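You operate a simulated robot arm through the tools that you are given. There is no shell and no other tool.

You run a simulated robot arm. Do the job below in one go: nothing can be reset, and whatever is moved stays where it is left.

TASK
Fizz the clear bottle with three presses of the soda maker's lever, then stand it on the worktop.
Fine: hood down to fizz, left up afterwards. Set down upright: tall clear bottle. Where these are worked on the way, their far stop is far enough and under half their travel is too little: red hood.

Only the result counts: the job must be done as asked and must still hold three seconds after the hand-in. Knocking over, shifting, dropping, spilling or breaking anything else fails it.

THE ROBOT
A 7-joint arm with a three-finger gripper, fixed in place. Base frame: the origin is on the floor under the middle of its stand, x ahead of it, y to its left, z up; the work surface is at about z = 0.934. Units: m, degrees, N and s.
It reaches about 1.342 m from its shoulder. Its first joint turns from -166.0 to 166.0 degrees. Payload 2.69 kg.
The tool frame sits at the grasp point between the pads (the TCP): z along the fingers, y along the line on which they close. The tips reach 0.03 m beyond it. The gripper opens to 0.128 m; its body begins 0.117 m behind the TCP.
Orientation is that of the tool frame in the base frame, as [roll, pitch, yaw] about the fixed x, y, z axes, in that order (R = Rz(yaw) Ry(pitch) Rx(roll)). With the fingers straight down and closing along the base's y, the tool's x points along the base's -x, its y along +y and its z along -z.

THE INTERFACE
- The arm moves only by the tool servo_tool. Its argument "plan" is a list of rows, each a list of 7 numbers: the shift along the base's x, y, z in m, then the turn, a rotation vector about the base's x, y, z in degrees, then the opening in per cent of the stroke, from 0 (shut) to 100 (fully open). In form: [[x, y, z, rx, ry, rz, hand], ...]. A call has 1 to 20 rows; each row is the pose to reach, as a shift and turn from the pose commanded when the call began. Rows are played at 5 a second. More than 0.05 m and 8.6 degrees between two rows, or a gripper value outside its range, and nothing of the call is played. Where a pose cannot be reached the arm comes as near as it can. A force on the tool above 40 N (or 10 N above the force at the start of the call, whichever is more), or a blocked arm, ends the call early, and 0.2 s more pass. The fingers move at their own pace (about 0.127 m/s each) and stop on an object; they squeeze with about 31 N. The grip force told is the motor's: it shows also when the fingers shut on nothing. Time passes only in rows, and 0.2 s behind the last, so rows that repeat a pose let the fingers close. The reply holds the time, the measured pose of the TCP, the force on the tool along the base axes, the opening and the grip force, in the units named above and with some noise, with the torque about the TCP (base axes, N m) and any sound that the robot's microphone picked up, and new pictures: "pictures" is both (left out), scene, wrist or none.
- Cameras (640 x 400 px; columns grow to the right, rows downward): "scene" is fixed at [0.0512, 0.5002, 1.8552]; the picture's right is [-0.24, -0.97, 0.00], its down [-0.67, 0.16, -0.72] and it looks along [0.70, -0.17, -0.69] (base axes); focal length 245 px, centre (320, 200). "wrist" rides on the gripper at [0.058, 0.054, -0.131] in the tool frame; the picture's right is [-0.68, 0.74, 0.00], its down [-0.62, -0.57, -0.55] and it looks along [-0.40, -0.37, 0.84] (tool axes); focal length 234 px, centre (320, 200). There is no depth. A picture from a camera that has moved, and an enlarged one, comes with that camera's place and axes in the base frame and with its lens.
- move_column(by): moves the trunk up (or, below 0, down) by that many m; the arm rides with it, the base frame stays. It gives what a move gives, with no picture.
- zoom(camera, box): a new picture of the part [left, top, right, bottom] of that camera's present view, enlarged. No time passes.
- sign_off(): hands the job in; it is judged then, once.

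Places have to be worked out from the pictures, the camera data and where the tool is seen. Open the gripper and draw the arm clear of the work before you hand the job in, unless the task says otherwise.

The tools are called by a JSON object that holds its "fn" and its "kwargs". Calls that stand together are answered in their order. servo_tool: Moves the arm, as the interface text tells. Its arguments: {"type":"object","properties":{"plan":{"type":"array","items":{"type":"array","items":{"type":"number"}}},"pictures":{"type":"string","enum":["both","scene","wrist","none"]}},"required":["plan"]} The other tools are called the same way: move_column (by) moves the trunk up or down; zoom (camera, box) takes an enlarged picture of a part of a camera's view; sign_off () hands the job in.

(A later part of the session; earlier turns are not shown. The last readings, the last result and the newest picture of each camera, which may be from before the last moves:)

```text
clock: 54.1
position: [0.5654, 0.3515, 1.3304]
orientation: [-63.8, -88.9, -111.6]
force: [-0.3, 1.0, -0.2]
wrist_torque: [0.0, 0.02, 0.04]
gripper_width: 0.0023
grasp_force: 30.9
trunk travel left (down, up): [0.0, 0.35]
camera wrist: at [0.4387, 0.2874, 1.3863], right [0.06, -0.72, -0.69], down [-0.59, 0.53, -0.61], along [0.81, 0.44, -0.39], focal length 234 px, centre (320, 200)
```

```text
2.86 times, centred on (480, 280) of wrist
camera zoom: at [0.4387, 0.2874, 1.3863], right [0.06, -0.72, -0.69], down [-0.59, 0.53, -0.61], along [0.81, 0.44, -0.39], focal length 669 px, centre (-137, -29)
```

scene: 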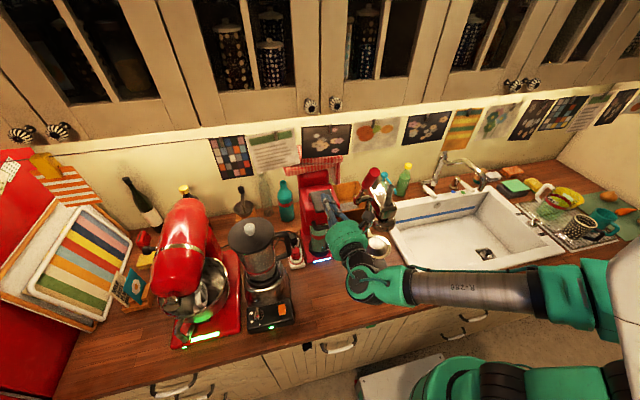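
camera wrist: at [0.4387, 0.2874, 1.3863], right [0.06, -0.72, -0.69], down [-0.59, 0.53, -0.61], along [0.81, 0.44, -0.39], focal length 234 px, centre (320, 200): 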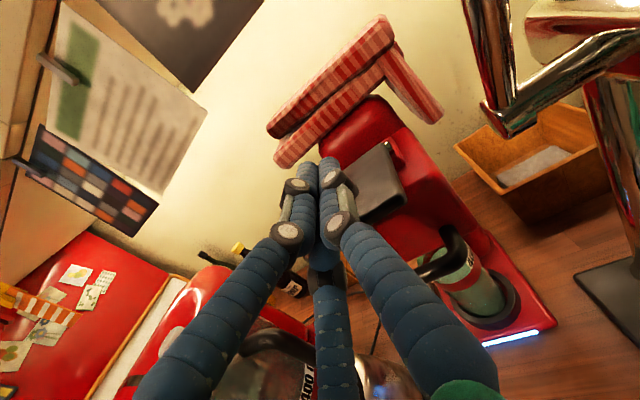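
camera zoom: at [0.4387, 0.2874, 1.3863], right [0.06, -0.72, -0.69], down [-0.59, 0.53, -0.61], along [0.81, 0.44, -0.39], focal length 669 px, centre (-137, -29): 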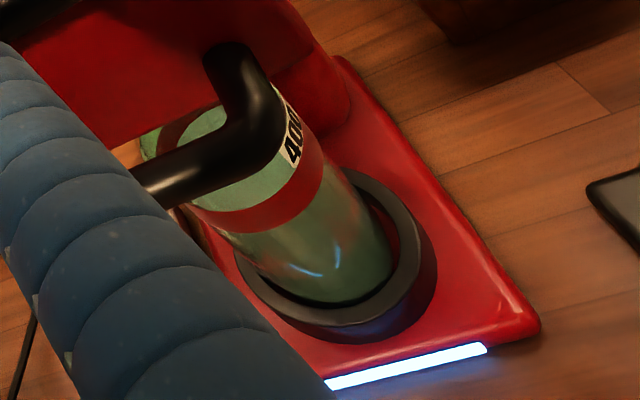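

The flap returned again and the light stays on. Third press: another single full stroke to the stop.

{"fn": "servo_tool", "kwargs": {"plan": [[0, 0, -0.012, 0, 0, 0, 0], [0, 0, -0.024, 0, 0, 0, 0], [0, 0, -0.034, 0, 0, 0, 0], [0, 0, -0.044, 0, 0, 0, 0], [0, 0, -0.05, 0, 0, 0, 0], [0, 0, -0.053, 0, 0, 0, 0], [0, 0, -0.053, 0, 0, 0, 0]]}}

{"fn": "zoom", "kwargs": {"camera": "scene", "box": [290, 160, 370, 280]}}

```text
clock: 55.7
position: [0.565, 0.3511, 1.2812]
orientation: [-54.3, -88.6, -121.1]
force: [2.0, 3.3, 36.6]
wrist_torque: [0.25, -1.0, 0.07]
gripper_width: 0.0019
grasp_force: 30.6
trunk travel left (down, up): [0.0, 0.35]
camera wrist: at [0.438, 0.287, 1.3367], right [0.07, -0.72, -0.69], down [-0.58, 0.53, -0.61], along [0.81, 0.44, -0.38], focal length 234 px, centre (320, 200)
```

scene: 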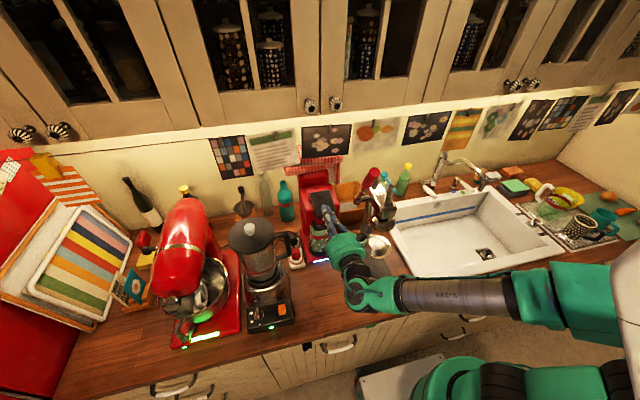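
wrist: 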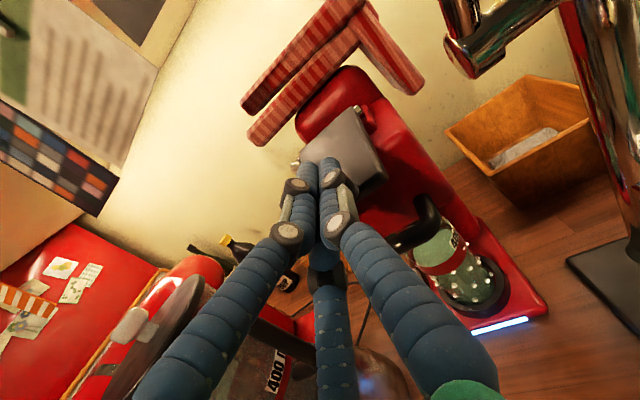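

```text
3.33 times, centred on (330, 220) of scene
camera zoom: at [0.0512, 0.5002, 1.8552], right [-0.24, -0.97, 0.0], down [-0.67, 0.16, -0.72], along [0.7, -0.17, -0.69], focal length 817 px, centre (287, 133)
```

zoom: 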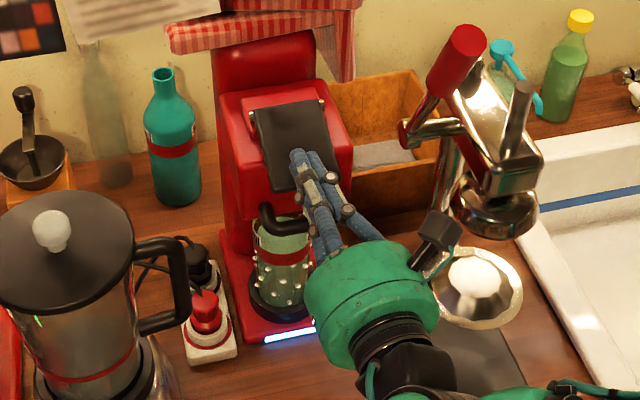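

Bubbles have appeared in the bottle after the third press – it is fizzed. I lift off the flap, back away and go down to a point below the handle bar.

{"fn": "servo_tool", "kwargs": {"plan": [[0, 0, 0.012, 0, 0, 0, 0], [0, 0, 0.03, 0, 0, 0, 0], [0, 0, 0.048, 0, 0, 0, 0], [-0.03, 0, 0.055, 0, 0, 0, 0], [-0.075, 0, 0.055, 0, 0, 0, 0], [-0.12, 0, 0.05, 0, 0, 0, 0], [-0.135, 0, 0.01, 0, 0, 0, 0], [-0.135, 0, -0.035, 0, 0, 0, 0], [-0.135, 0, -0.08, 0, 0, 0, 0], [-0.135, 0, -0.12, 0, 0, 0, 0], [-0.135, 0, -0.145, 0, 0, 0, 0], [-0.135, 0, -0.145, 0, 0, 0, 0]]}}

{"fn": "zoom", "kwargs": {"camera": "scene", "box": [290, 160, 370, 280]}}

{"fn": "zoom", "kwargs": {"camera": "wrist", "box": [230, 0, 470, 240]}}

```text
clock: 58.3
position: [0.4302, 0.3535, 1.1324]
orientation: [-63.7, -88.8, -111.7]
force: [0.3, 0.2, 0.2]
wrist_torque: [0.0, 0.01, 0.0]
gripper_width: 0.002
grasp_force: 30.9
trunk travel left (down, up): [0.0, 0.35]
camera wrist: at [0.3039, 0.2882, 1.1886], right [0.06, -0.72, -0.69], down [-0.59, 0.53, -0.61], along [0.81, 0.44, -0.39], focal length 234 px, centre (320, 200)
```

scene: 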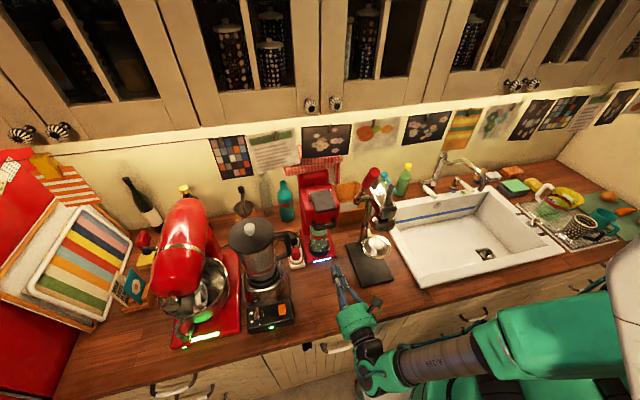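
wrist: 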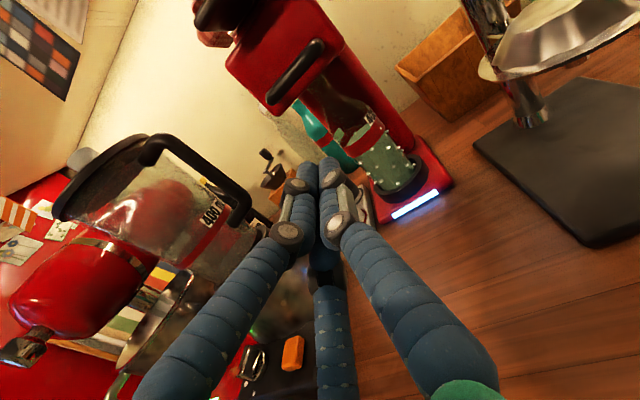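

```text
3.33 times, centred on (330, 220) of scene
camera zoom: at [0.0512, 0.5002, 1.8552], right [-0.24, -0.97, 0.0], down [-0.67, 0.16, -0.72], along [0.7, -0.17, -0.69], focal length 817 px, centre (287, 133)
```

zoom: 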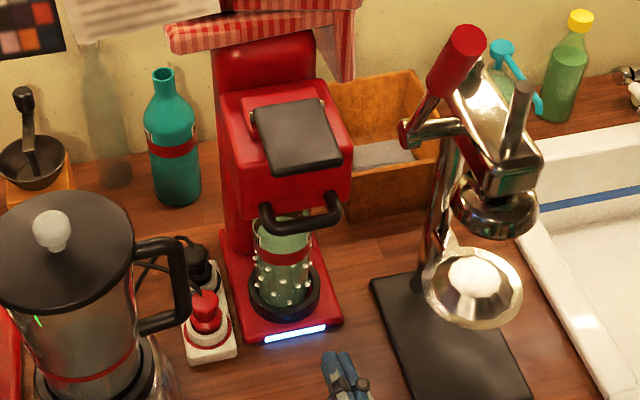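

```text
1.67 times, centred on (350, 120) of wrist
camera zoom: at [0.3039, 0.2882, 1.1886], right [0.06, -0.72, -0.69], down [-0.59, 0.53, -0.61], along [0.81, 0.44, -0.39], focal length 390 px, centre (270, 333)
```

zoom: 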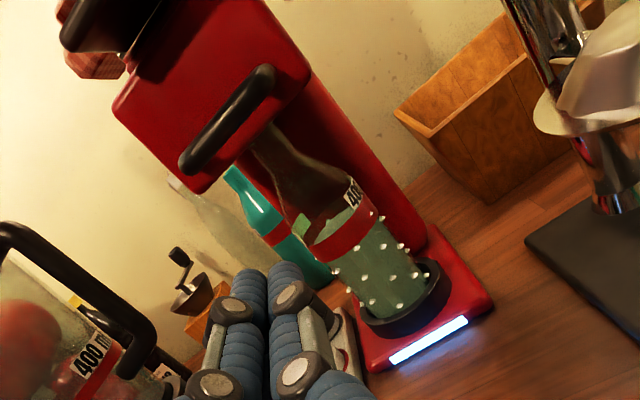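

Hood is still down, bar at about z≈1.18, and the bottle is full of bubbles. I slide the shut fingers in below the bar.

{"fn": "servo_tool", "kwargs": {"plan": [[0.0, 0, -0.008, 0, 0, 0, 0], [0.04, -0.001, -0.008, 0, 0, 0, 0], [0.08, -0.002, -0.008, 0, 0, 0, 0], [0.12, -0.003, -0.008, 0, 0, 0, 0], [0.148, -0.003, -0.008, 0, 0, 0, 0], [0.148, -0.003, -0.008, 0, 0, 0, 0]]}}

{"fn": "zoom", "kwargs": {"camera": "scene", "box": [290, 170, 370, 270]}}

{"fn": "zoom", "kwargs": {"camera": "wrist", "box": [220, 40, 440, 220]}}

```text
clock: 59.7
position: [0.58, 0.3477, 1.1246]
orientation: [-64.2, -88.9, -111.3]
force: [-0.5, -0.6, 0.1]
wrist_torque: [0.0, -0.01, 0.02]
gripper_width: 0.0021
grasp_force: 30.9
trunk travel left (down, up): [0.0, 0.35]
camera wrist: at [0.4534, 0.2837, 1.1807], right [0.06, -0.72, -0.69], down [-0.59, 0.53, -0.61], along [0.81, 0.44, -0.39], focal length 234 px, centre (320, 200)
```

scene: 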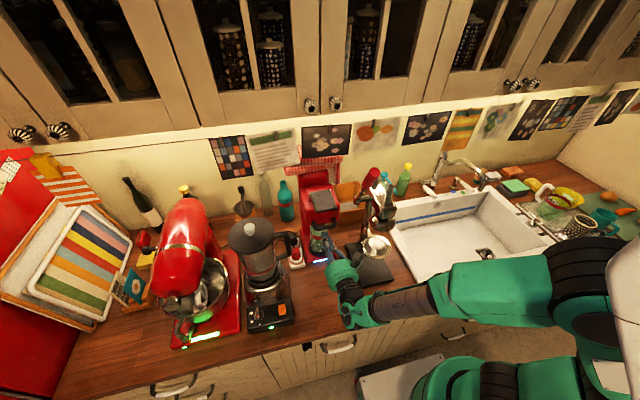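
wrist: 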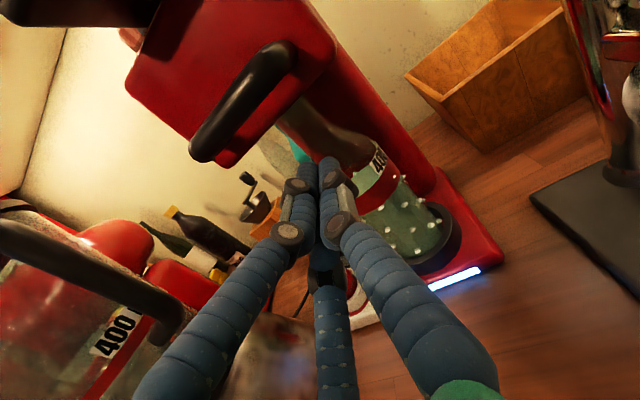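

```text
4.00 times, centred on (330, 220) of scene
camera zoom: at [0.0512, 0.5002, 1.8552], right [-0.24, -0.97, 0.0], down [-0.67, 0.16, -0.72], along [0.7, -0.17, -0.69], focal length 980 px, centre (280, 120)
```

zoom: 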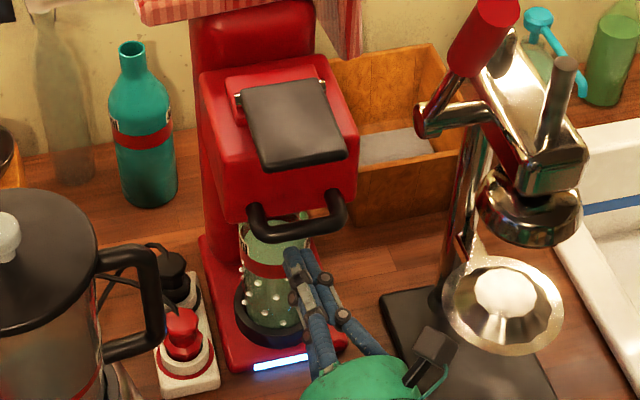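

```text
2.22 times, centred on (330, 130) of wrist
camera zoom: at [0.4534, 0.2837, 1.1807], right [0.06, -0.72, -0.69], down [-0.59, 0.53, -0.61], along [0.81, 0.44, -0.39], focal length 520 px, centre (298, 356)
```

zoom: 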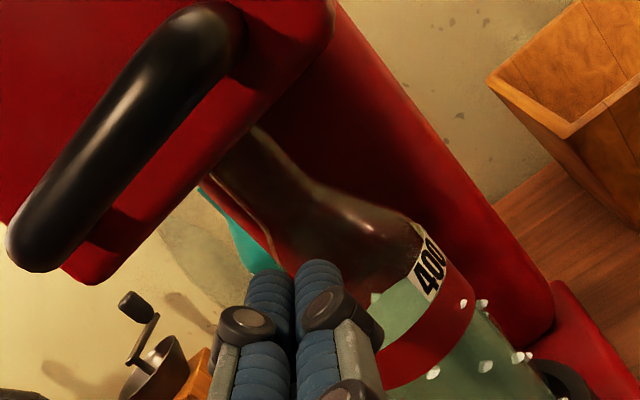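

The fingers are below the bar, clear of the bottle. I push the hood up in small steps.

{"fn": "servo_tool", "kwargs": {"plan": [[-0.006, 0.002, 0.008, 0, 0, 0, 0], [-0.006, 0.002, 0.018, 0, 0, 0, 0], [-0.006, 0.002, 0.028, 0, 0, 0, 0], [-0.006, 0.002, 0.038, 0, 0, 0, 0], [-0.006, 0.002, 0.048, 0, 0, 0, 0], [-0.006, 0.002, 0.058, 0, 0, 0, 0], [-0.006, 0.002, 0.068, 0, 0, 0, 0]]}}

{"fn": "zoom", "kwargs": {"camera": "scene", "box": [290, 160, 370, 270]}}

{"fn": "zoom", "kwargs": {"camera": "wrist", "box": [220, 40, 440, 220]}}

```text
clock: 61.3
position: [0.5714, 0.3495, 1.1926]
orientation: [-64.5, -88.9, -110.8]
force: [0.5, 1.0, -6.9]
wrist_torque: [-0.03, 0.05, 0.03]
gripper_width: 0.0023
grasp_force: 30.9
trunk travel left (down, up): [0.0, 0.35]
camera wrist: at [0.4464, 0.2866, 1.2479], right [0.06, -0.72, -0.69], down [-0.59, 0.53, -0.61], along [0.81, 0.44, -0.39], focal length 234 px, centre (320, 200)
```

scene: 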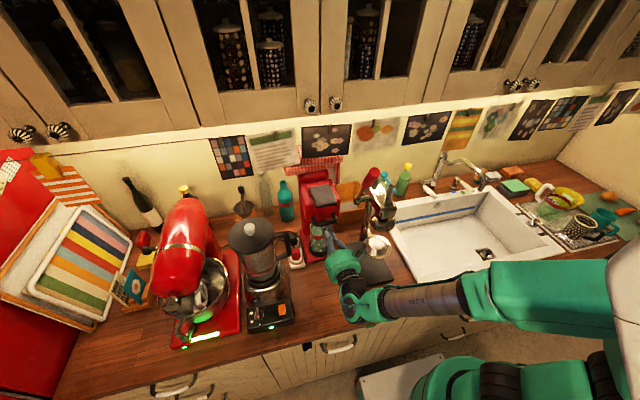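
wrist: 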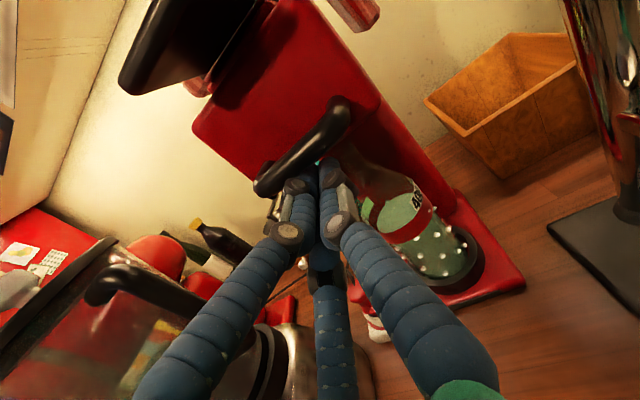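

```text
3.64 times, centred on (330, 215) of scene
camera zoom: at [0.0512, 0.5002, 1.8552], right [-0.24, -0.97, 0.0], down [-0.67, 0.16, -0.72], along [0.7, -0.17, -0.69], focal length 891 px, centre (284, 146)
```

zoom: 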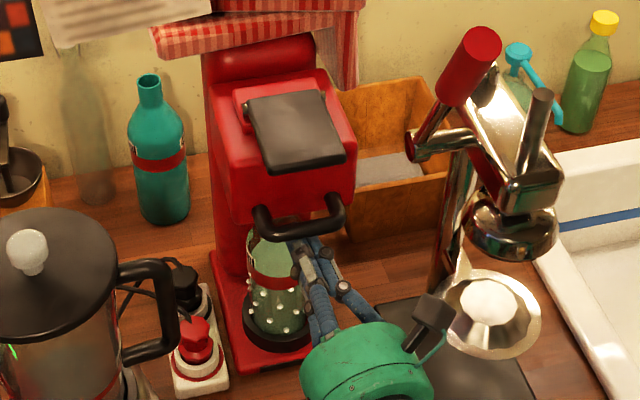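

```text
2.22 times, centred on (330, 130) of wrist
camera zoom: at [0.4464, 0.2866, 1.2479], right [0.06, -0.72, -0.69], down [-0.59, 0.53, -0.61], along [0.81, 0.44, -0.39], focal length 520 px, centre (298, 356)
```

zoom: 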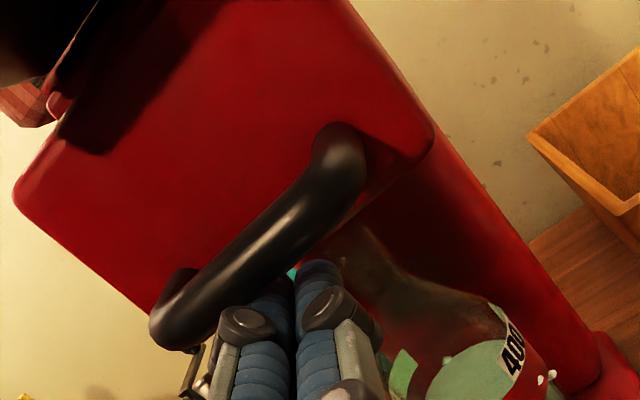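

The hood is rising (about 7 N) and the light went off. I keep pushing up to its top stop.

{"fn": "servo_tool", "kwargs": {"plan": [[0, 0, 0.008, 0, 0, 0, 0], [0, 0, 0.016, 0, 0, 0, 0], [0, 0, 0.024, 0, 0, 0, 0], [0, 0, 0.03, 0, 0, 0, 0], [0, 0, 0.036, 0, 0, 0, 0], [0, 0, 0.042, 0, 0, 0, 0], [0, 0, 0.048, 0, 0, 0, 0]]}}

{"fn": "zoom", "kwargs": {"camera": "scene", "box": [290, 150, 370, 270]}}

{"fn": "zoom", "kwargs": {"camera": "wrist", "box": [220, 40, 440, 220]}}

```text
clock: 62.9
position: [0.572, 0.3506, 1.2338]
orientation: [-86.5, -89.2, -88.8]
force: [-2.7, -2.8, -35.2]
wrist_torque: [-0.15, 0.22, 0.11]
gripper_width: 0.002
grasp_force: 30.8
trunk travel left (down, up): [0.0, 0.35]
camera wrist: at [0.4467, 0.2869, 1.2923], right [0.06, -0.73, -0.69], down [-0.59, 0.53, -0.61], along [0.8, 0.44, -0.4], focal length 234 px, centre (320, 200)
```

scene: 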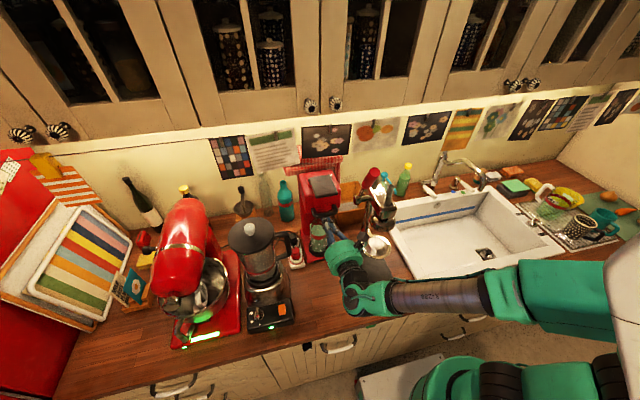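
wrist: 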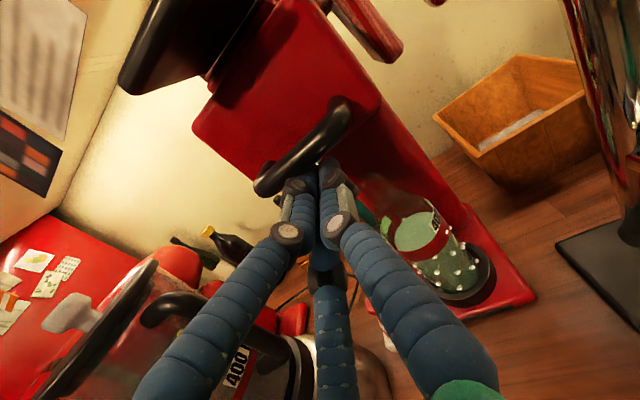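

```text
3.33 times, centred on (330, 210) of scene
camera zoom: at [0.0512, 0.5002, 1.8552], right [-0.24, -0.97, 0.0], down [-0.67, 0.16, -0.72], along [0.7, -0.17, -0.69], focal length 817 px, centre (287, 167)
```

zoom: 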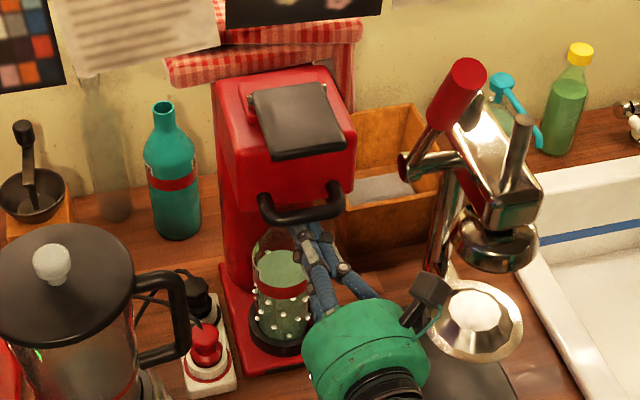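

```text
2.22 times, centred on (330, 130) of wrist
camera zoom: at [0.4467, 0.2869, 1.2923], right [0.06, -0.73, -0.69], down [-0.59, 0.53, -0.61], along [0.8, 0.44, -0.4], focal length 520 px, centre (298, 356)
```

zoom: 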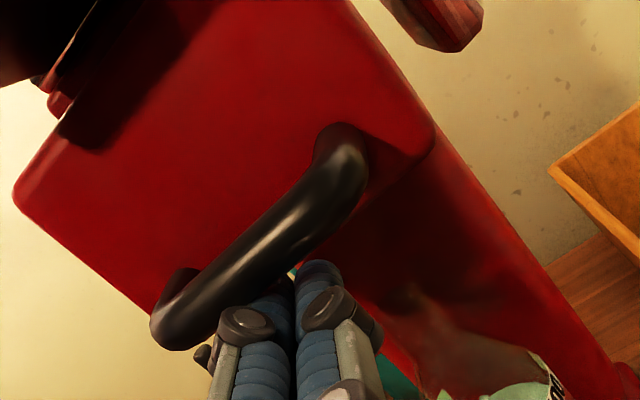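

Top stop reached (35 N) and the hood looks fully up as at the start. I ease down and back out, watching that it stays up.

{"fn": "servo_tool", "kwargs": {"plan": [[0, 0, -0.01, 0, 0, 0, 0], [0, 0, -0.022, 0, 0, 0, 0], [-0.02, 0, -0.03, 0, 0, 0, 0], [-0.06, 0, -0.035, 0, 0, 0, 0], [-0.1, 0, -0.04, 0, 0, 0, 0], [-0.13, 0, -0.06, 0, 0, 0, 0], [-0.14, 0, -0.1, 0, 0, 0, 30], [-0.14, 0, -0.14, 0, 0, 0, 70], [-0.14, 0, -0.165, 0, 0, 0, 100], [-0.14, 0, -0.17, 0, 0, 0, 100]]}}

{"fn": "zoom", "kwargs": {"camera": "scene", "box": [285, 150, 365, 270]}}

{"fn": "zoom", "kwargs": {"camera": "wrist", "box": [200, 0, 460, 220]}}

```text
clock: 65.1
position: [0.4327, 0.3499, 1.07]
orientation: [-63.1, -88.9, -112.3]
force: [0.6, -0.3, 0.0]
wrist_torque: [0.02, -0.02, -0.02]
gripper_width: 0.1279
grasp_force: 0.0
trunk travel left (down, up): [0.0, 0.35]
camera wrist: at [0.3058, 0.2865, 1.1263], right [0.06, -0.72, -0.69], down [-0.59, 0.53, -0.61], along [0.81, 0.44, -0.39], focal length 234 px, centre (320, 200)
```

scene: 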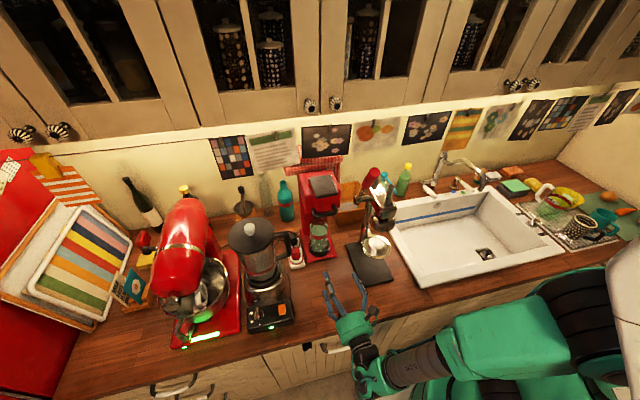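
wrist: 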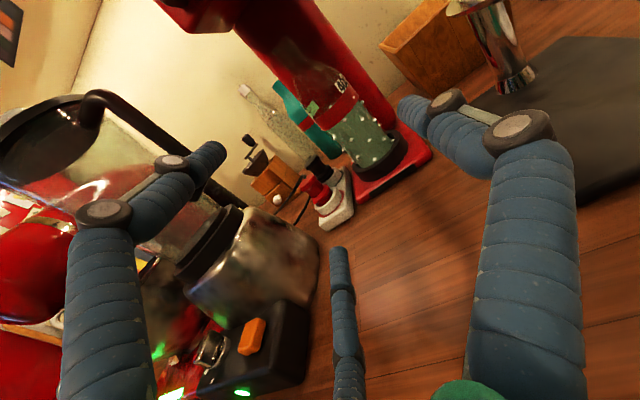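

```text
3.33 times, centred on (325, 210) of scene
camera zoom: at [0.0512, 0.5002, 1.8552], right [-0.24, -0.97, 0.0], down [-0.67, 0.16, -0.72], along [0.7, -0.17, -0.69], focal length 817 px, centre (303, 167)
```

zoom: 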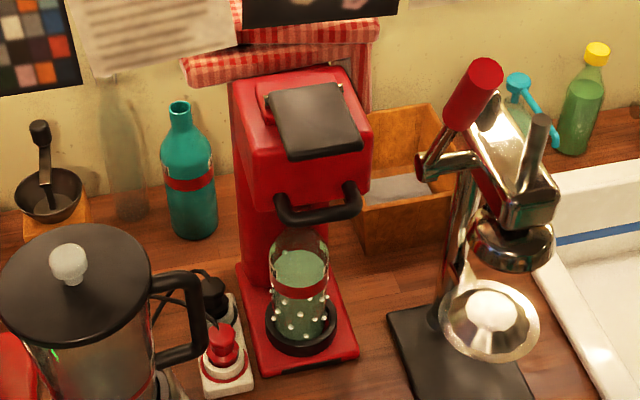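

```text
1.82 times, centred on (330, 110) of wrist
camera zoom: at [0.3058, 0.2865, 1.1263], right [0.06, -0.72, -0.69], down [-0.59, 0.53, -0.61], along [0.81, 0.44, -0.39], focal length 426 px, centre (302, 364)
```

zoom: 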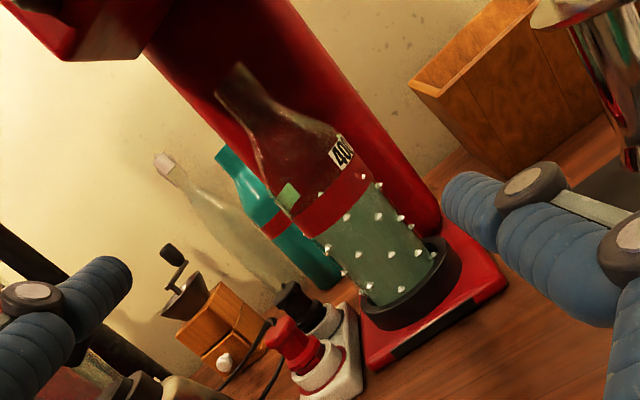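

The hood stays fully up and the fizzed bottle is upright in its ring. I retrace the earlier path with the hand open to bring the fingers around the bottle.

{"fn": "servo_tool", "kwargs": {"plan": [[0.03, 0.0, -0.004, 0, 0, 0, 100], [0.057, 0.0, -0.006, 0, 0, 0, 100], [0.095, 0.0035, -0.006, 0, 0, 0, 100], [0.13, 0.0065, -0.006, 0, 0, 0, 100], [0.165, 0.0095, -0.006, 0, 0, 0, 100], [0.195, 0.012, -0.006, 0, 0, 0, 100], [0.22, 0.0145, -0.006, 0, 0, 0, 100], [0.2405, 0.0165, -0.006, 0, 0, 0, 100], [0.2475, 0.017, -0.006, 0, 0, 0, 100], [0.2475, 0.017, -0.006, 0, 0, 0, 100]]}}

{"fn": "zoom", "kwargs": {"camera": "scene", "box": [295, 210, 350, 265]}}

{"fn": "zoom", "kwargs": {"camera": "wrist", "box": [260, 100, 500, 340]}}

```text
clock: 67.3
position: [0.6801, 0.3668, 1.0636]
orientation: [-63.4, -88.9, -112.1]
force: [-0.8, -0.8, 0.6]
wrist_torque: [-0.02, 0.0, -0.04]
gripper_width: 0.1278
grasp_force: 0.1
trunk travel left (down, up): [0.0, 0.35]
camera wrist: at [0.5536, 0.3034, 1.1199], right [0.06, -0.72, -0.69], down [-0.59, 0.53, -0.61], along [0.81, 0.44, -0.39], focal length 234 px, centre (320, 200)
```

scene: 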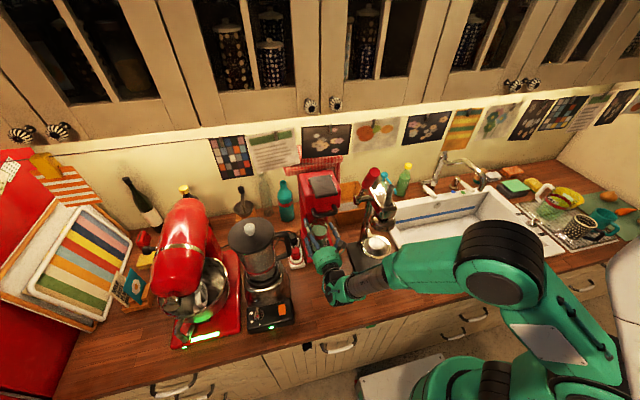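
wrist: 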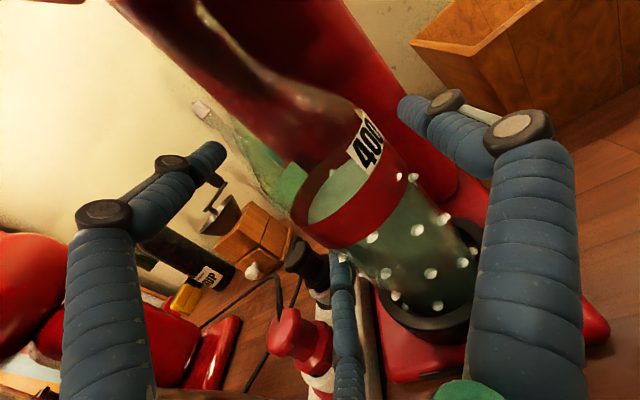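

```text
7.27 times, centred on (322, 238) of scene
camera zoom: at [0.0512, 0.5002, 1.8552], right [-0.24, -0.97, 0.0], down [-0.67, 0.16, -0.72], along [0.7, -0.17, -0.69], focal length 1783 px, centre (302, -73)
```

zoom: 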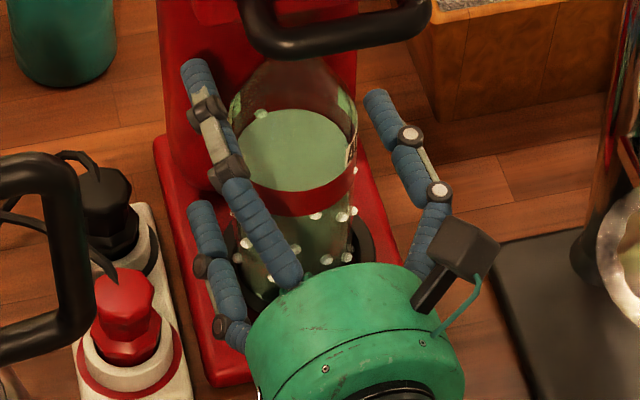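

```text
1.67 times, centred on (380, 220) of wrist
camera zoom: at [0.5536, 0.3034, 1.1199], right [0.06, -0.72, -0.69], down [-0.59, 0.53, -0.61], along [0.81, 0.44, -0.39], focal length 390 px, centre (220, 167)
```

zoom: 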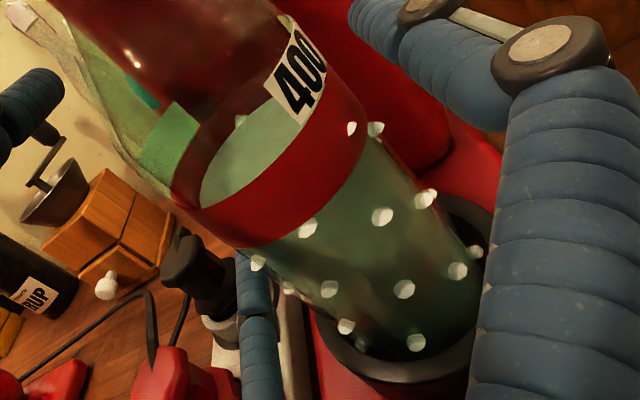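

The hand is back in the release position with the bottle between the fingers. I narrow to 86 %, lower 18 mm, then close on the bottle.

{"fn": "servo_tool", "kwargs": {"plan": [[0, 0, 0, 0, 0, 0, 92], [0, 0, 0, 0, 0, 0, 86], [0, 0, -0.005, 0, 0, 0, 86], [0, 0, -0.011, 0, 0, 0, 86], [0, 0, -0.017, 0, 0, 0, 86], [0, 0, -0.017, 0, 0, 0, 82], [0, 0, -0.017, 0, 0, 0, 76], [0, 0, -0.017, 0, 0, 0, 66], [0, 0, -0.017, 0, 0, 0, 40], [0, 0, -0.017, 0, 0, 0, 10], [0, 0, -0.017, 0, 0, 0, 0], [0, 0, -0.017, 0, 0, 0, 0]]}}

{"fn": "zoom", "kwargs": {"camera": "scene", "box": [295, 210, 350, 265]}}

{"fn": "zoom", "kwargs": {"camera": "wrist", "box": [260, 100, 500, 340]}}

```text
clock: 69.9
position: [0.6793, 0.3669, 1.0469]
orientation: [-62.8, -88.9, -112.7]
force: [0.7, -6.9, 4.1]
wrist_torque: [-1.26, -0.09, 0.07]
gripper_width: 0.0964
grasp_force: 30.8
trunk travel left (down, up): [0.0, 0.35]
camera wrist: at [0.5533, 0.3032, 1.1035], right [0.06, -0.72, -0.69], down [-0.59, 0.53, -0.61], along [0.81, 0.44, -0.39], focal length 234 px, centre (320, 200)
```

scene: 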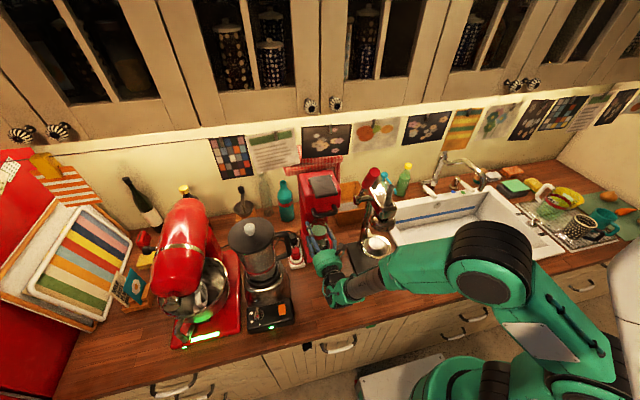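
wrist: 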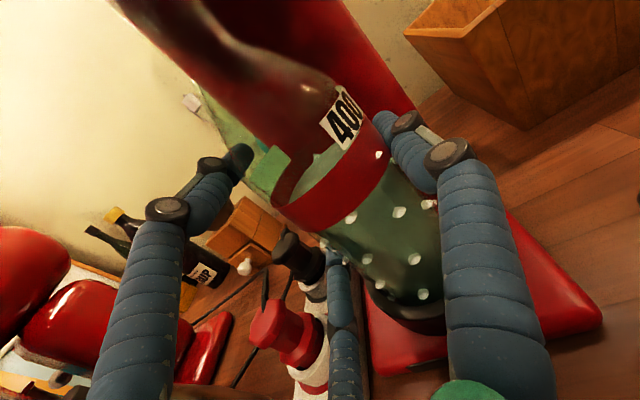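

```text
7.27 times, centred on (322, 238) of scene
camera zoom: at [0.0512, 0.5002, 1.8552], right [-0.24, -0.97, 0.0], down [-0.67, 0.16, -0.72], along [0.7, -0.17, -0.69], focal length 1783 px, centre (302, -73)
```

zoom: 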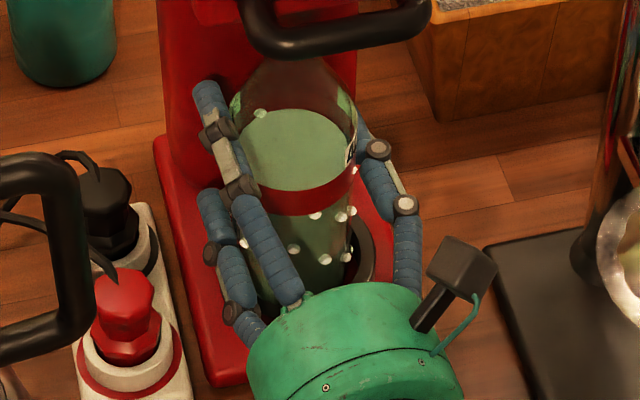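

```text
1.67 times, centred on (380, 220) of wrist
camera zoom: at [0.5533, 0.3032, 1.1035], right [0.06, -0.72, -0.69], down [-0.59, 0.53, -0.61], along [0.81, 0.44, -0.39], focal length 390 px, centre (220, 167)
```

zoom: 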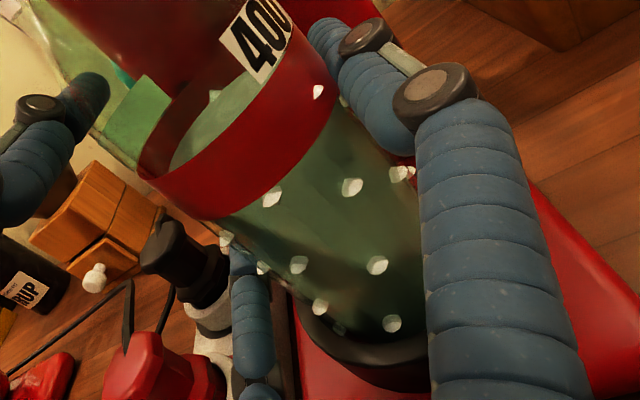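

Grip is firm again. I lift the bottle out of the ring slowly, easing 1 mm to the right to relieve the side pressure.

{"fn": "servo_tool", "kwargs": {"plan": [[0, -0.001, 0.004, 0, 0, 0, 0], [0, -0.001, 0.01, 0, 0, 0, 0], [0, -0.001, 0.017, 0, 0, 0, 0], [0, -0.001, 0.024, 0, 0, 0, 0], [0, -0.001, 0.031, 0, 0, 0, 0], [0, -0.001, 0.037, 0, 0, 0, 0], [0, -0.001, 0.037, 0, 0, 0, 0]]}}

{"fn": "zoom", "kwargs": {"camera": "scene", "box": [295, 200, 350, 265]}}

{"fn": "zoom", "kwargs": {"camera": "wrist", "box": [260, 100, 500, 340]}}

```text
clock: 71.5
position: [0.6803, 0.3667, 1.0845]
orientation: [-64.3, -89.1, -111.0]
force: [0.3, 0.4, -6.9]
wrist_torque: [0.09, -0.06, -0.02]
gripper_width: 0.0957
grasp_force: 31.1
trunk travel left (down, up): [0.0, 0.35]
camera wrist: at [0.5537, 0.303, 1.1404], right [0.06, -0.72, -0.69], down [-0.59, 0.53, -0.61], along [0.81, 0.44, -0.39], focal length 234 px, centre (320, 200)
```

scene: 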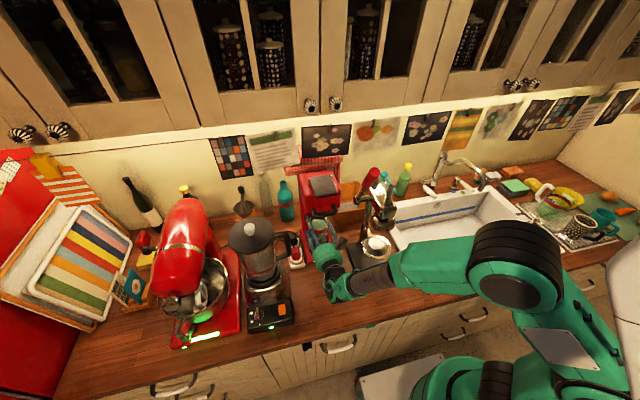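
wrist: 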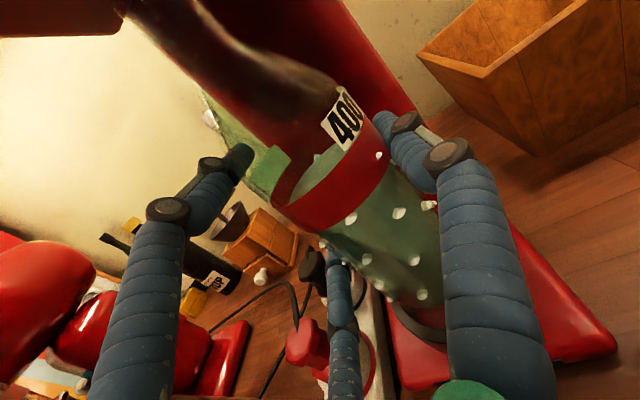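

```text
6.15 times, centred on (322, 232) of scene
camera zoom: at [0.0512, 0.5002, 1.8552], right [-0.24, -0.97, 0.0], down [-0.67, 0.16, -0.72], along [0.7, -0.17, -0.69], focal length 1508 px, centre (305, 0)
```

zoom: 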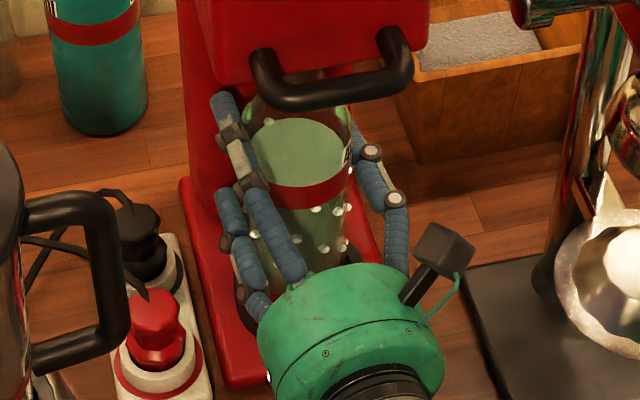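

```text
1.67 times, centred on (380, 220) of wrist
camera zoom: at [0.5537, 0.303, 1.1404], right [0.06, -0.72, -0.69], down [-0.59, 0.53, -0.61], along [0.81, 0.44, -0.39], focal length 390 px, centre (220, 167)
```

zoom: 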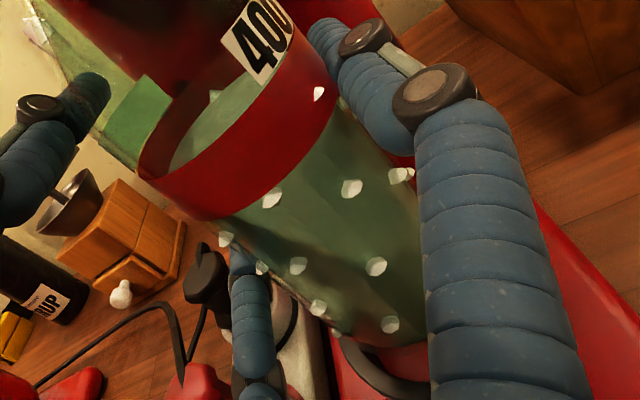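

The bottle is clear of the ring (7 N hanging weight). I carry it straight back out of the machine to open worktop around (0.50, 0.36).

{"fn": "servo_tool", "kwargs": {"plan": [[-0.01, 0, 0, 0, 0, 0, 0], [-0.035, 0, 0, 0, 0, 0, 0], [-0.065, 0, 0, 0, 0, 0, 0], [-0.1, 0.002, 0, 0, 0, 0, 0], [-0.135, 0.004, 0, 0, 0, 0, 0], [-0.16, 0.006, 0, 0, 0, 0, 0], [-0.172, 0.006, 0, 0, 0, 0, 0], [-0.172, 0.006, 0, 0, 0, 0, 0]]}}

{"fn": "zoom", "kwargs": {"camera": "scene", "box": [280, 190, 390, 310]}}

{"fn": "zoom", "kwargs": {"camera": "wrist", "box": [260, 100, 500, 340]}}

```text
clock: 73.3
position: [0.5078, 0.3723, 1.0843]
orientation: [-63.9, -89.0, -111.6]
force: [0.0, -0.1, -7.0]
wrist_torque: [0.09, -0.01, 0.05]
gripper_width: 0.096
grasp_force: 30.9
trunk travel left (down, up): [0.0, 0.35]
camera wrist: at [0.381, 0.3085, 1.1396], right [0.06, -0.72, -0.69], down [-0.59, 0.53, -0.61], along [0.81, 0.44, -0.39], focal length 234 px, centre (320, 200)
```

scene: 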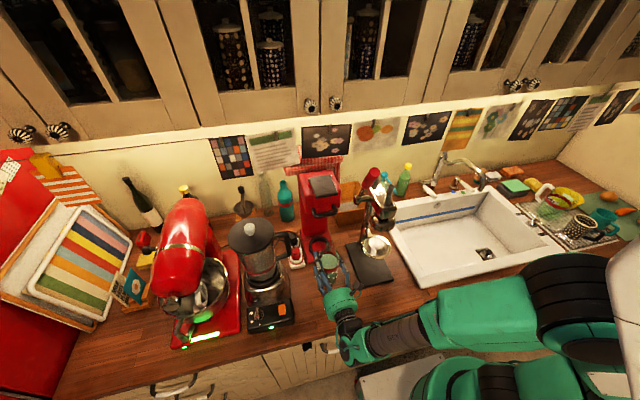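
wrist: 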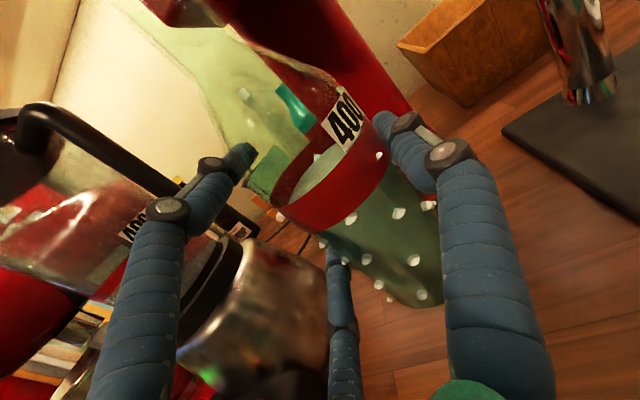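

```text
3.33 times, centred on (335, 250) of scene
camera zoom: at [0.0512, 0.5002, 1.8552], right [-0.24, -0.97, 0.0], down [-0.67, 0.16, -0.72], along [0.7, -0.17, -0.69], focal length 817 px, centre (270, 33)
```

zoom: 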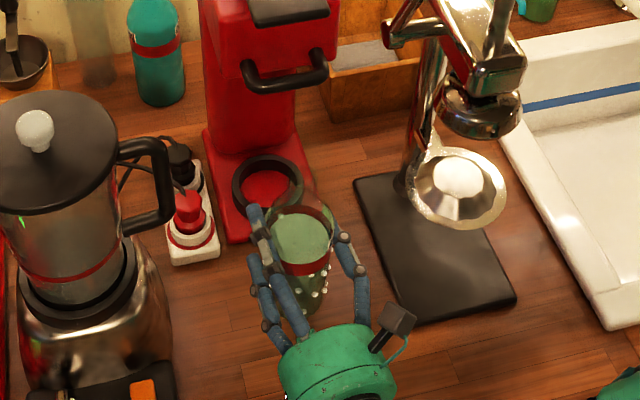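

```text
1.67 times, centred on (380, 220) of wrist
camera zoom: at [0.381, 0.3085, 1.1396], right [0.06, -0.72, -0.69], down [-0.59, 0.53, -0.61], along [0.81, 0.44, -0.39], focal length 390 px, centre (220, 167)
```

zoom: 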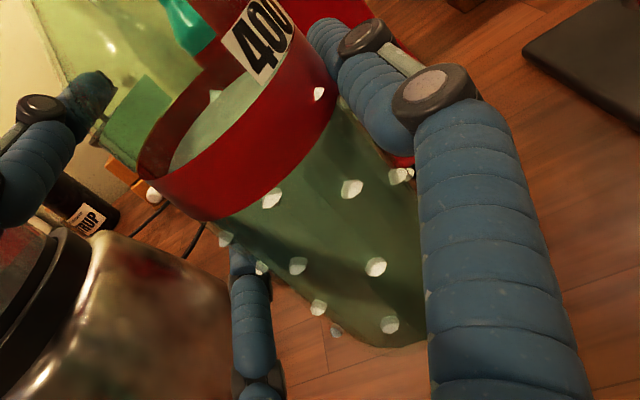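

The bottle hangs over clear worktop. I lower it gently until it touches down.

{"fn": "servo_tool", "kwargs": {"plan": [[0, 0, -0.012, 0, 0, 0, 0], [0, 0, -0.024, 0, 0, 0, 0], [0, 0, -0.036, 0, 0, 0, 0], [0, 0, -0.044, 0, 0, 0, 0], [0, 0, -0.048, 0, 0, 0, 0], [0, 0, -0.05, 0, 0, 0, 0], [0, 0, -0.052, 0, 0, 0, 0], [0, 0, -0.053, 0, 0, 0, 0]]}}

```text
clock: 75.1
position: [0.5093, 0.3728, 1.0314]
orientation: [-63.9, -89.1, -111.6]
force: [0.1, -0.2, -7.0]
wrist_torque: [0.08, -0.02, 0.0]
gripper_width: 0.096
grasp_force: 31.9
trunk travel left (down, up): [0.0, 0.35]
camera wrist: at [0.3817, 0.3088, 1.087], right [0.06, -0.72, -0.69], down [-0.59, 0.53, -0.61], along [0.81, 0.44, -0.39], focal length 234 px, centre (320, 200)
```

scene: 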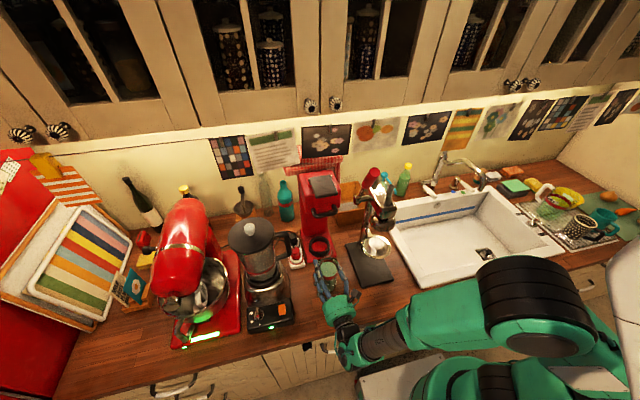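
wrist: 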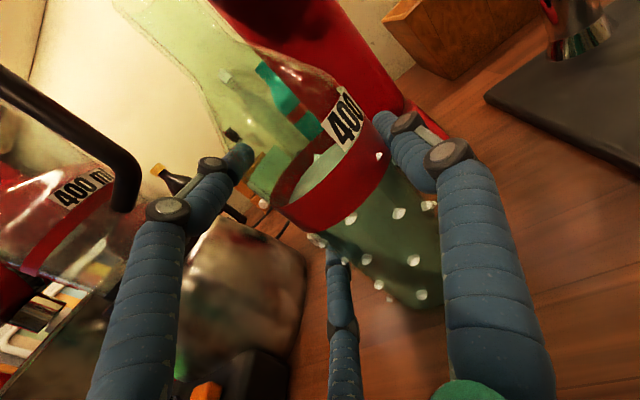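

No contact yet at z 1.031; I continue in 1–1.5 mm steps until the load is taken.

{"fn": "servo_tool", "kwargs": {"plan": [[0, 0, -0.0015, 0, 0, 0, 0], [0, 0, -0.003, 0, 0, 0, 0], [0, 0, -0.0045, 0, 0, 0, 0]], "pictures": "none"}}

```text
clock: 75.9
position: [0.5079, 0.3729, 1.0309]
orientation: [-56.5, -88.8, -118.9]
force: [2.1, -2.8, 25.6]
wrist_torque: [-1.73, 0.2, 0.11]
gripper_width: 0.0959
grasp_force: 31.4
trunk travel left (down, up): [0.0, 0.35]
```

Touchdown (pressing 26 N). I relieve the pressure by raising 3 mm, then loosen the fingers gradually.

{"fn": "servo_tool", "kwargs": {"plan": [[0, 0, 0.0015, 0, 0, 0, 0], [0, 0, 0.003, 0, 0, 0, 0], [0, 0, 0.003, 0, 0, 0, 0]], "pictures": "none"}}

```text
clock: 76.7
position: [0.5078, 0.3732, 1.0286]
orientation: [-63.4, -88.9, -112.1]
force: [4.9, 4.4, 14.7]
wrist_torque: [-0.41, -0.6, 0.24]
gripper_width: 0.0957
grasp_force: 31.2
trunk travel left (down, up): [0.0, 0.35]
```

The bottle settled a bit in the grip; I look before releasing.

{"fn": "servo_tool", "kwargs": {"plan": [[0, 0, 0.001, 0, 0, 0, 0]]}}

{"fn": "zoom", "kwargs": {"camera": "scene", "box": [290, 225, 370, 315]}}

{"fn": "zoom", "kwargs": {"camera": "wrist", "box": [240, 80, 500, 340]}}

```text
clock: 77.1
position: [0.5076, 0.3722, 1.0296]
orientation: [-65.8, -89.0, -109.7]
force: [2.8, 4.4, 7.5]
wrist_torque: [-0.24, -0.35, 0.11]
gripper_width: 0.0958
grasp_force: 30.8
trunk travel left (down, up): [0.0, 0.35]
camera wrist: at [0.3814, 0.3086, 1.086], right [0.06, -0.72, -0.69], down [-0.59, 0.53, -0.61], along [0.81, 0.44, -0.39], focal length 234 px, centre (320, 200)
```

scene: 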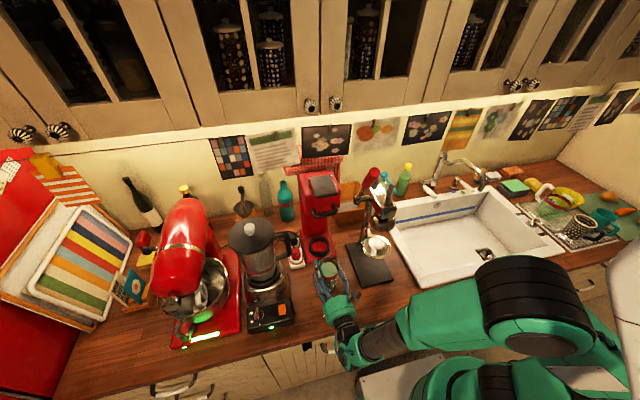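
wrist: 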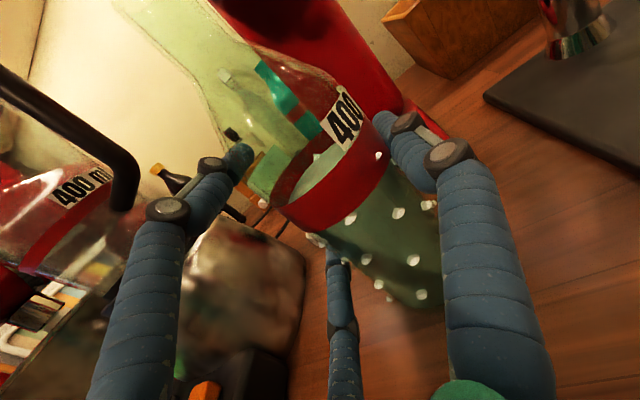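

```text
4.44 times, centred on (330, 270) of scene
camera zoom: at [0.0512, 0.5002, 1.8552], right [-0.24, -0.97, 0.0], down [-0.67, 0.16, -0.72], along [0.7, -0.17, -0.69], focal length 1090 px, centre (276, -111)
```

zoom: 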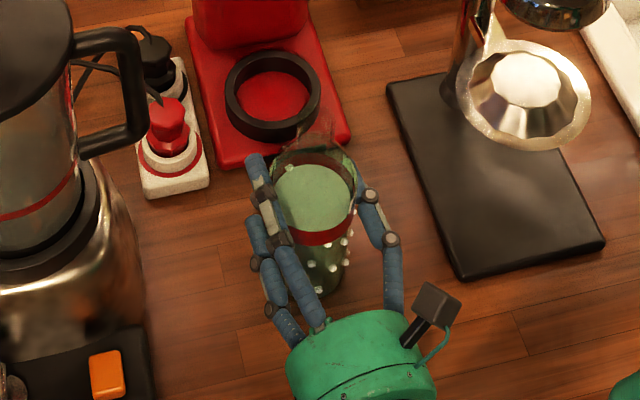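

```text
1.54 times, centred on (370, 210) of wrist
camera zoom: at [0.3814, 0.3086, 1.086], right [0.06, -0.72, -0.69], down [-0.59, 0.53, -0.61], along [0.81, 0.44, -0.39], focal length 360 px, centre (243, 185)
```

zoom: 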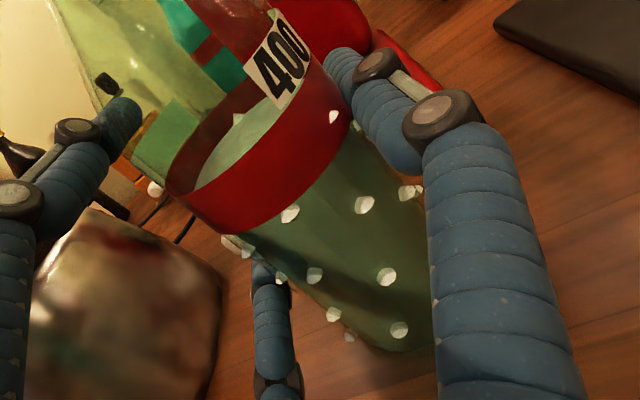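

Bottle is standing with light pressure on the worktop. I open the fingers gradually and check that it stands by itself.

{"fn": "servo_tool", "kwargs": {"plan": [[0, 0, 0.0005, 0, 0, 0, 70], [0, 0, 0.0005, 0, 0, 0, 76], [0, 0, 0.0005, 0, 0, 0, 80], [0, 0, 0.0005, 0, 0, 0, 84], [0, 0, 0.0005, 0, 0, 0, 84], [0, 0, 0.0005, 0, 0, 0, 84]]}}

{"fn": "zoom", "kwargs": {"camera": "scene", "box": [290, 225, 370, 315]}}

{"fn": "zoom", "kwargs": {"camera": "wrist", "box": [240, 80, 500, 340]}}

```text
clock: 78.5
position: [0.5083, 0.373, 1.0311]
orientation: [-63.5, -88.9, -111.9]
force: [-0.6, 0.6, -0.1]
wrist_torque: [0.02, 0.02, -0.01]
gripper_width: 0.1076
grasp_force: 0.2
trunk travel left (down, up): [0.0, 0.35]
camera wrist: at [0.3814, 0.3087, 1.0873], right [0.06, -0.72, -0.69], down [-0.59, 0.53, -0.61], along [0.81, 0.44, -0.39], focal length 234 px, centre (320, 200)
```

scene: 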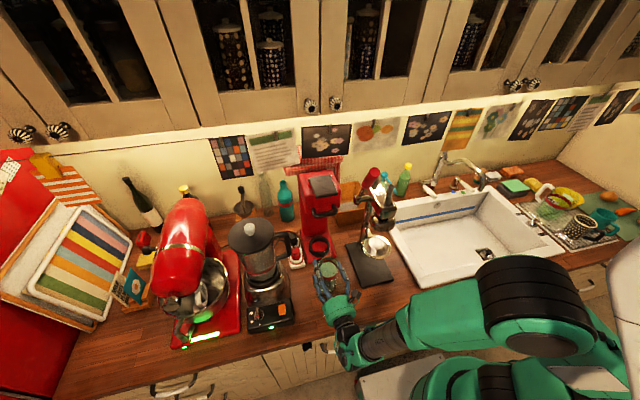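
wrist: 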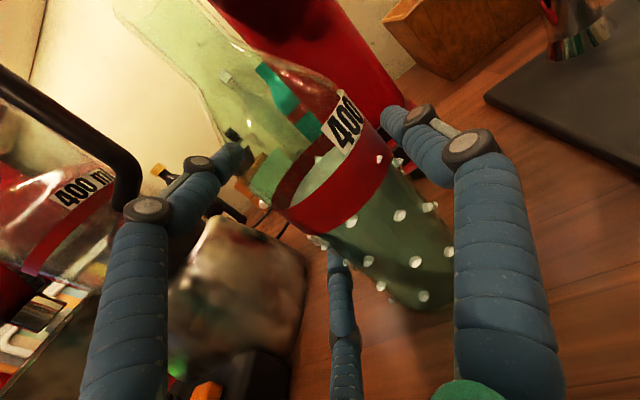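

```text
4.44 times, centred on (330, 270) of scene
camera zoom: at [0.0512, 0.5002, 1.8552], right [-0.24, -0.97, 0.0], down [-0.67, 0.16, -0.72], along [0.7, -0.17, -0.69], focal length 1090 px, centre (276, -111)
```

zoom: 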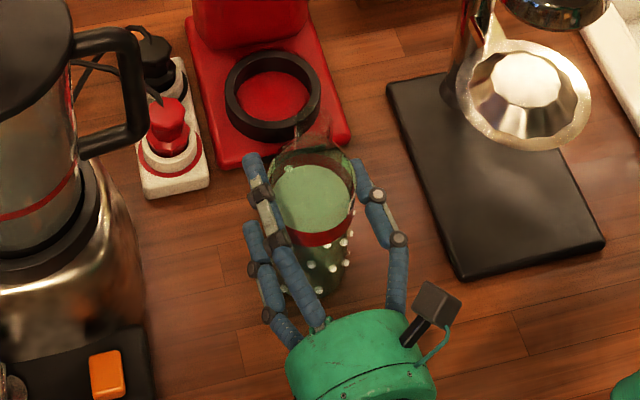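

```text
1.54 times, centred on (370, 210) of wrist
camera zoom: at [0.3814, 0.3087, 1.0873], right [0.06, -0.72, -0.69], down [-0.59, 0.53, -0.61], along [0.81, 0.44, -0.39], focal length 360 px, centre (243, 185)
```

zoom: 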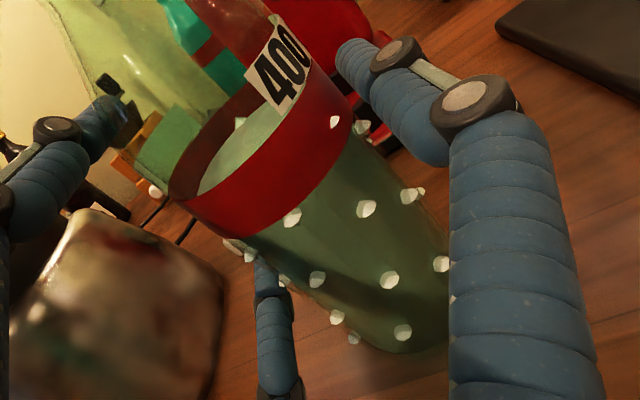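

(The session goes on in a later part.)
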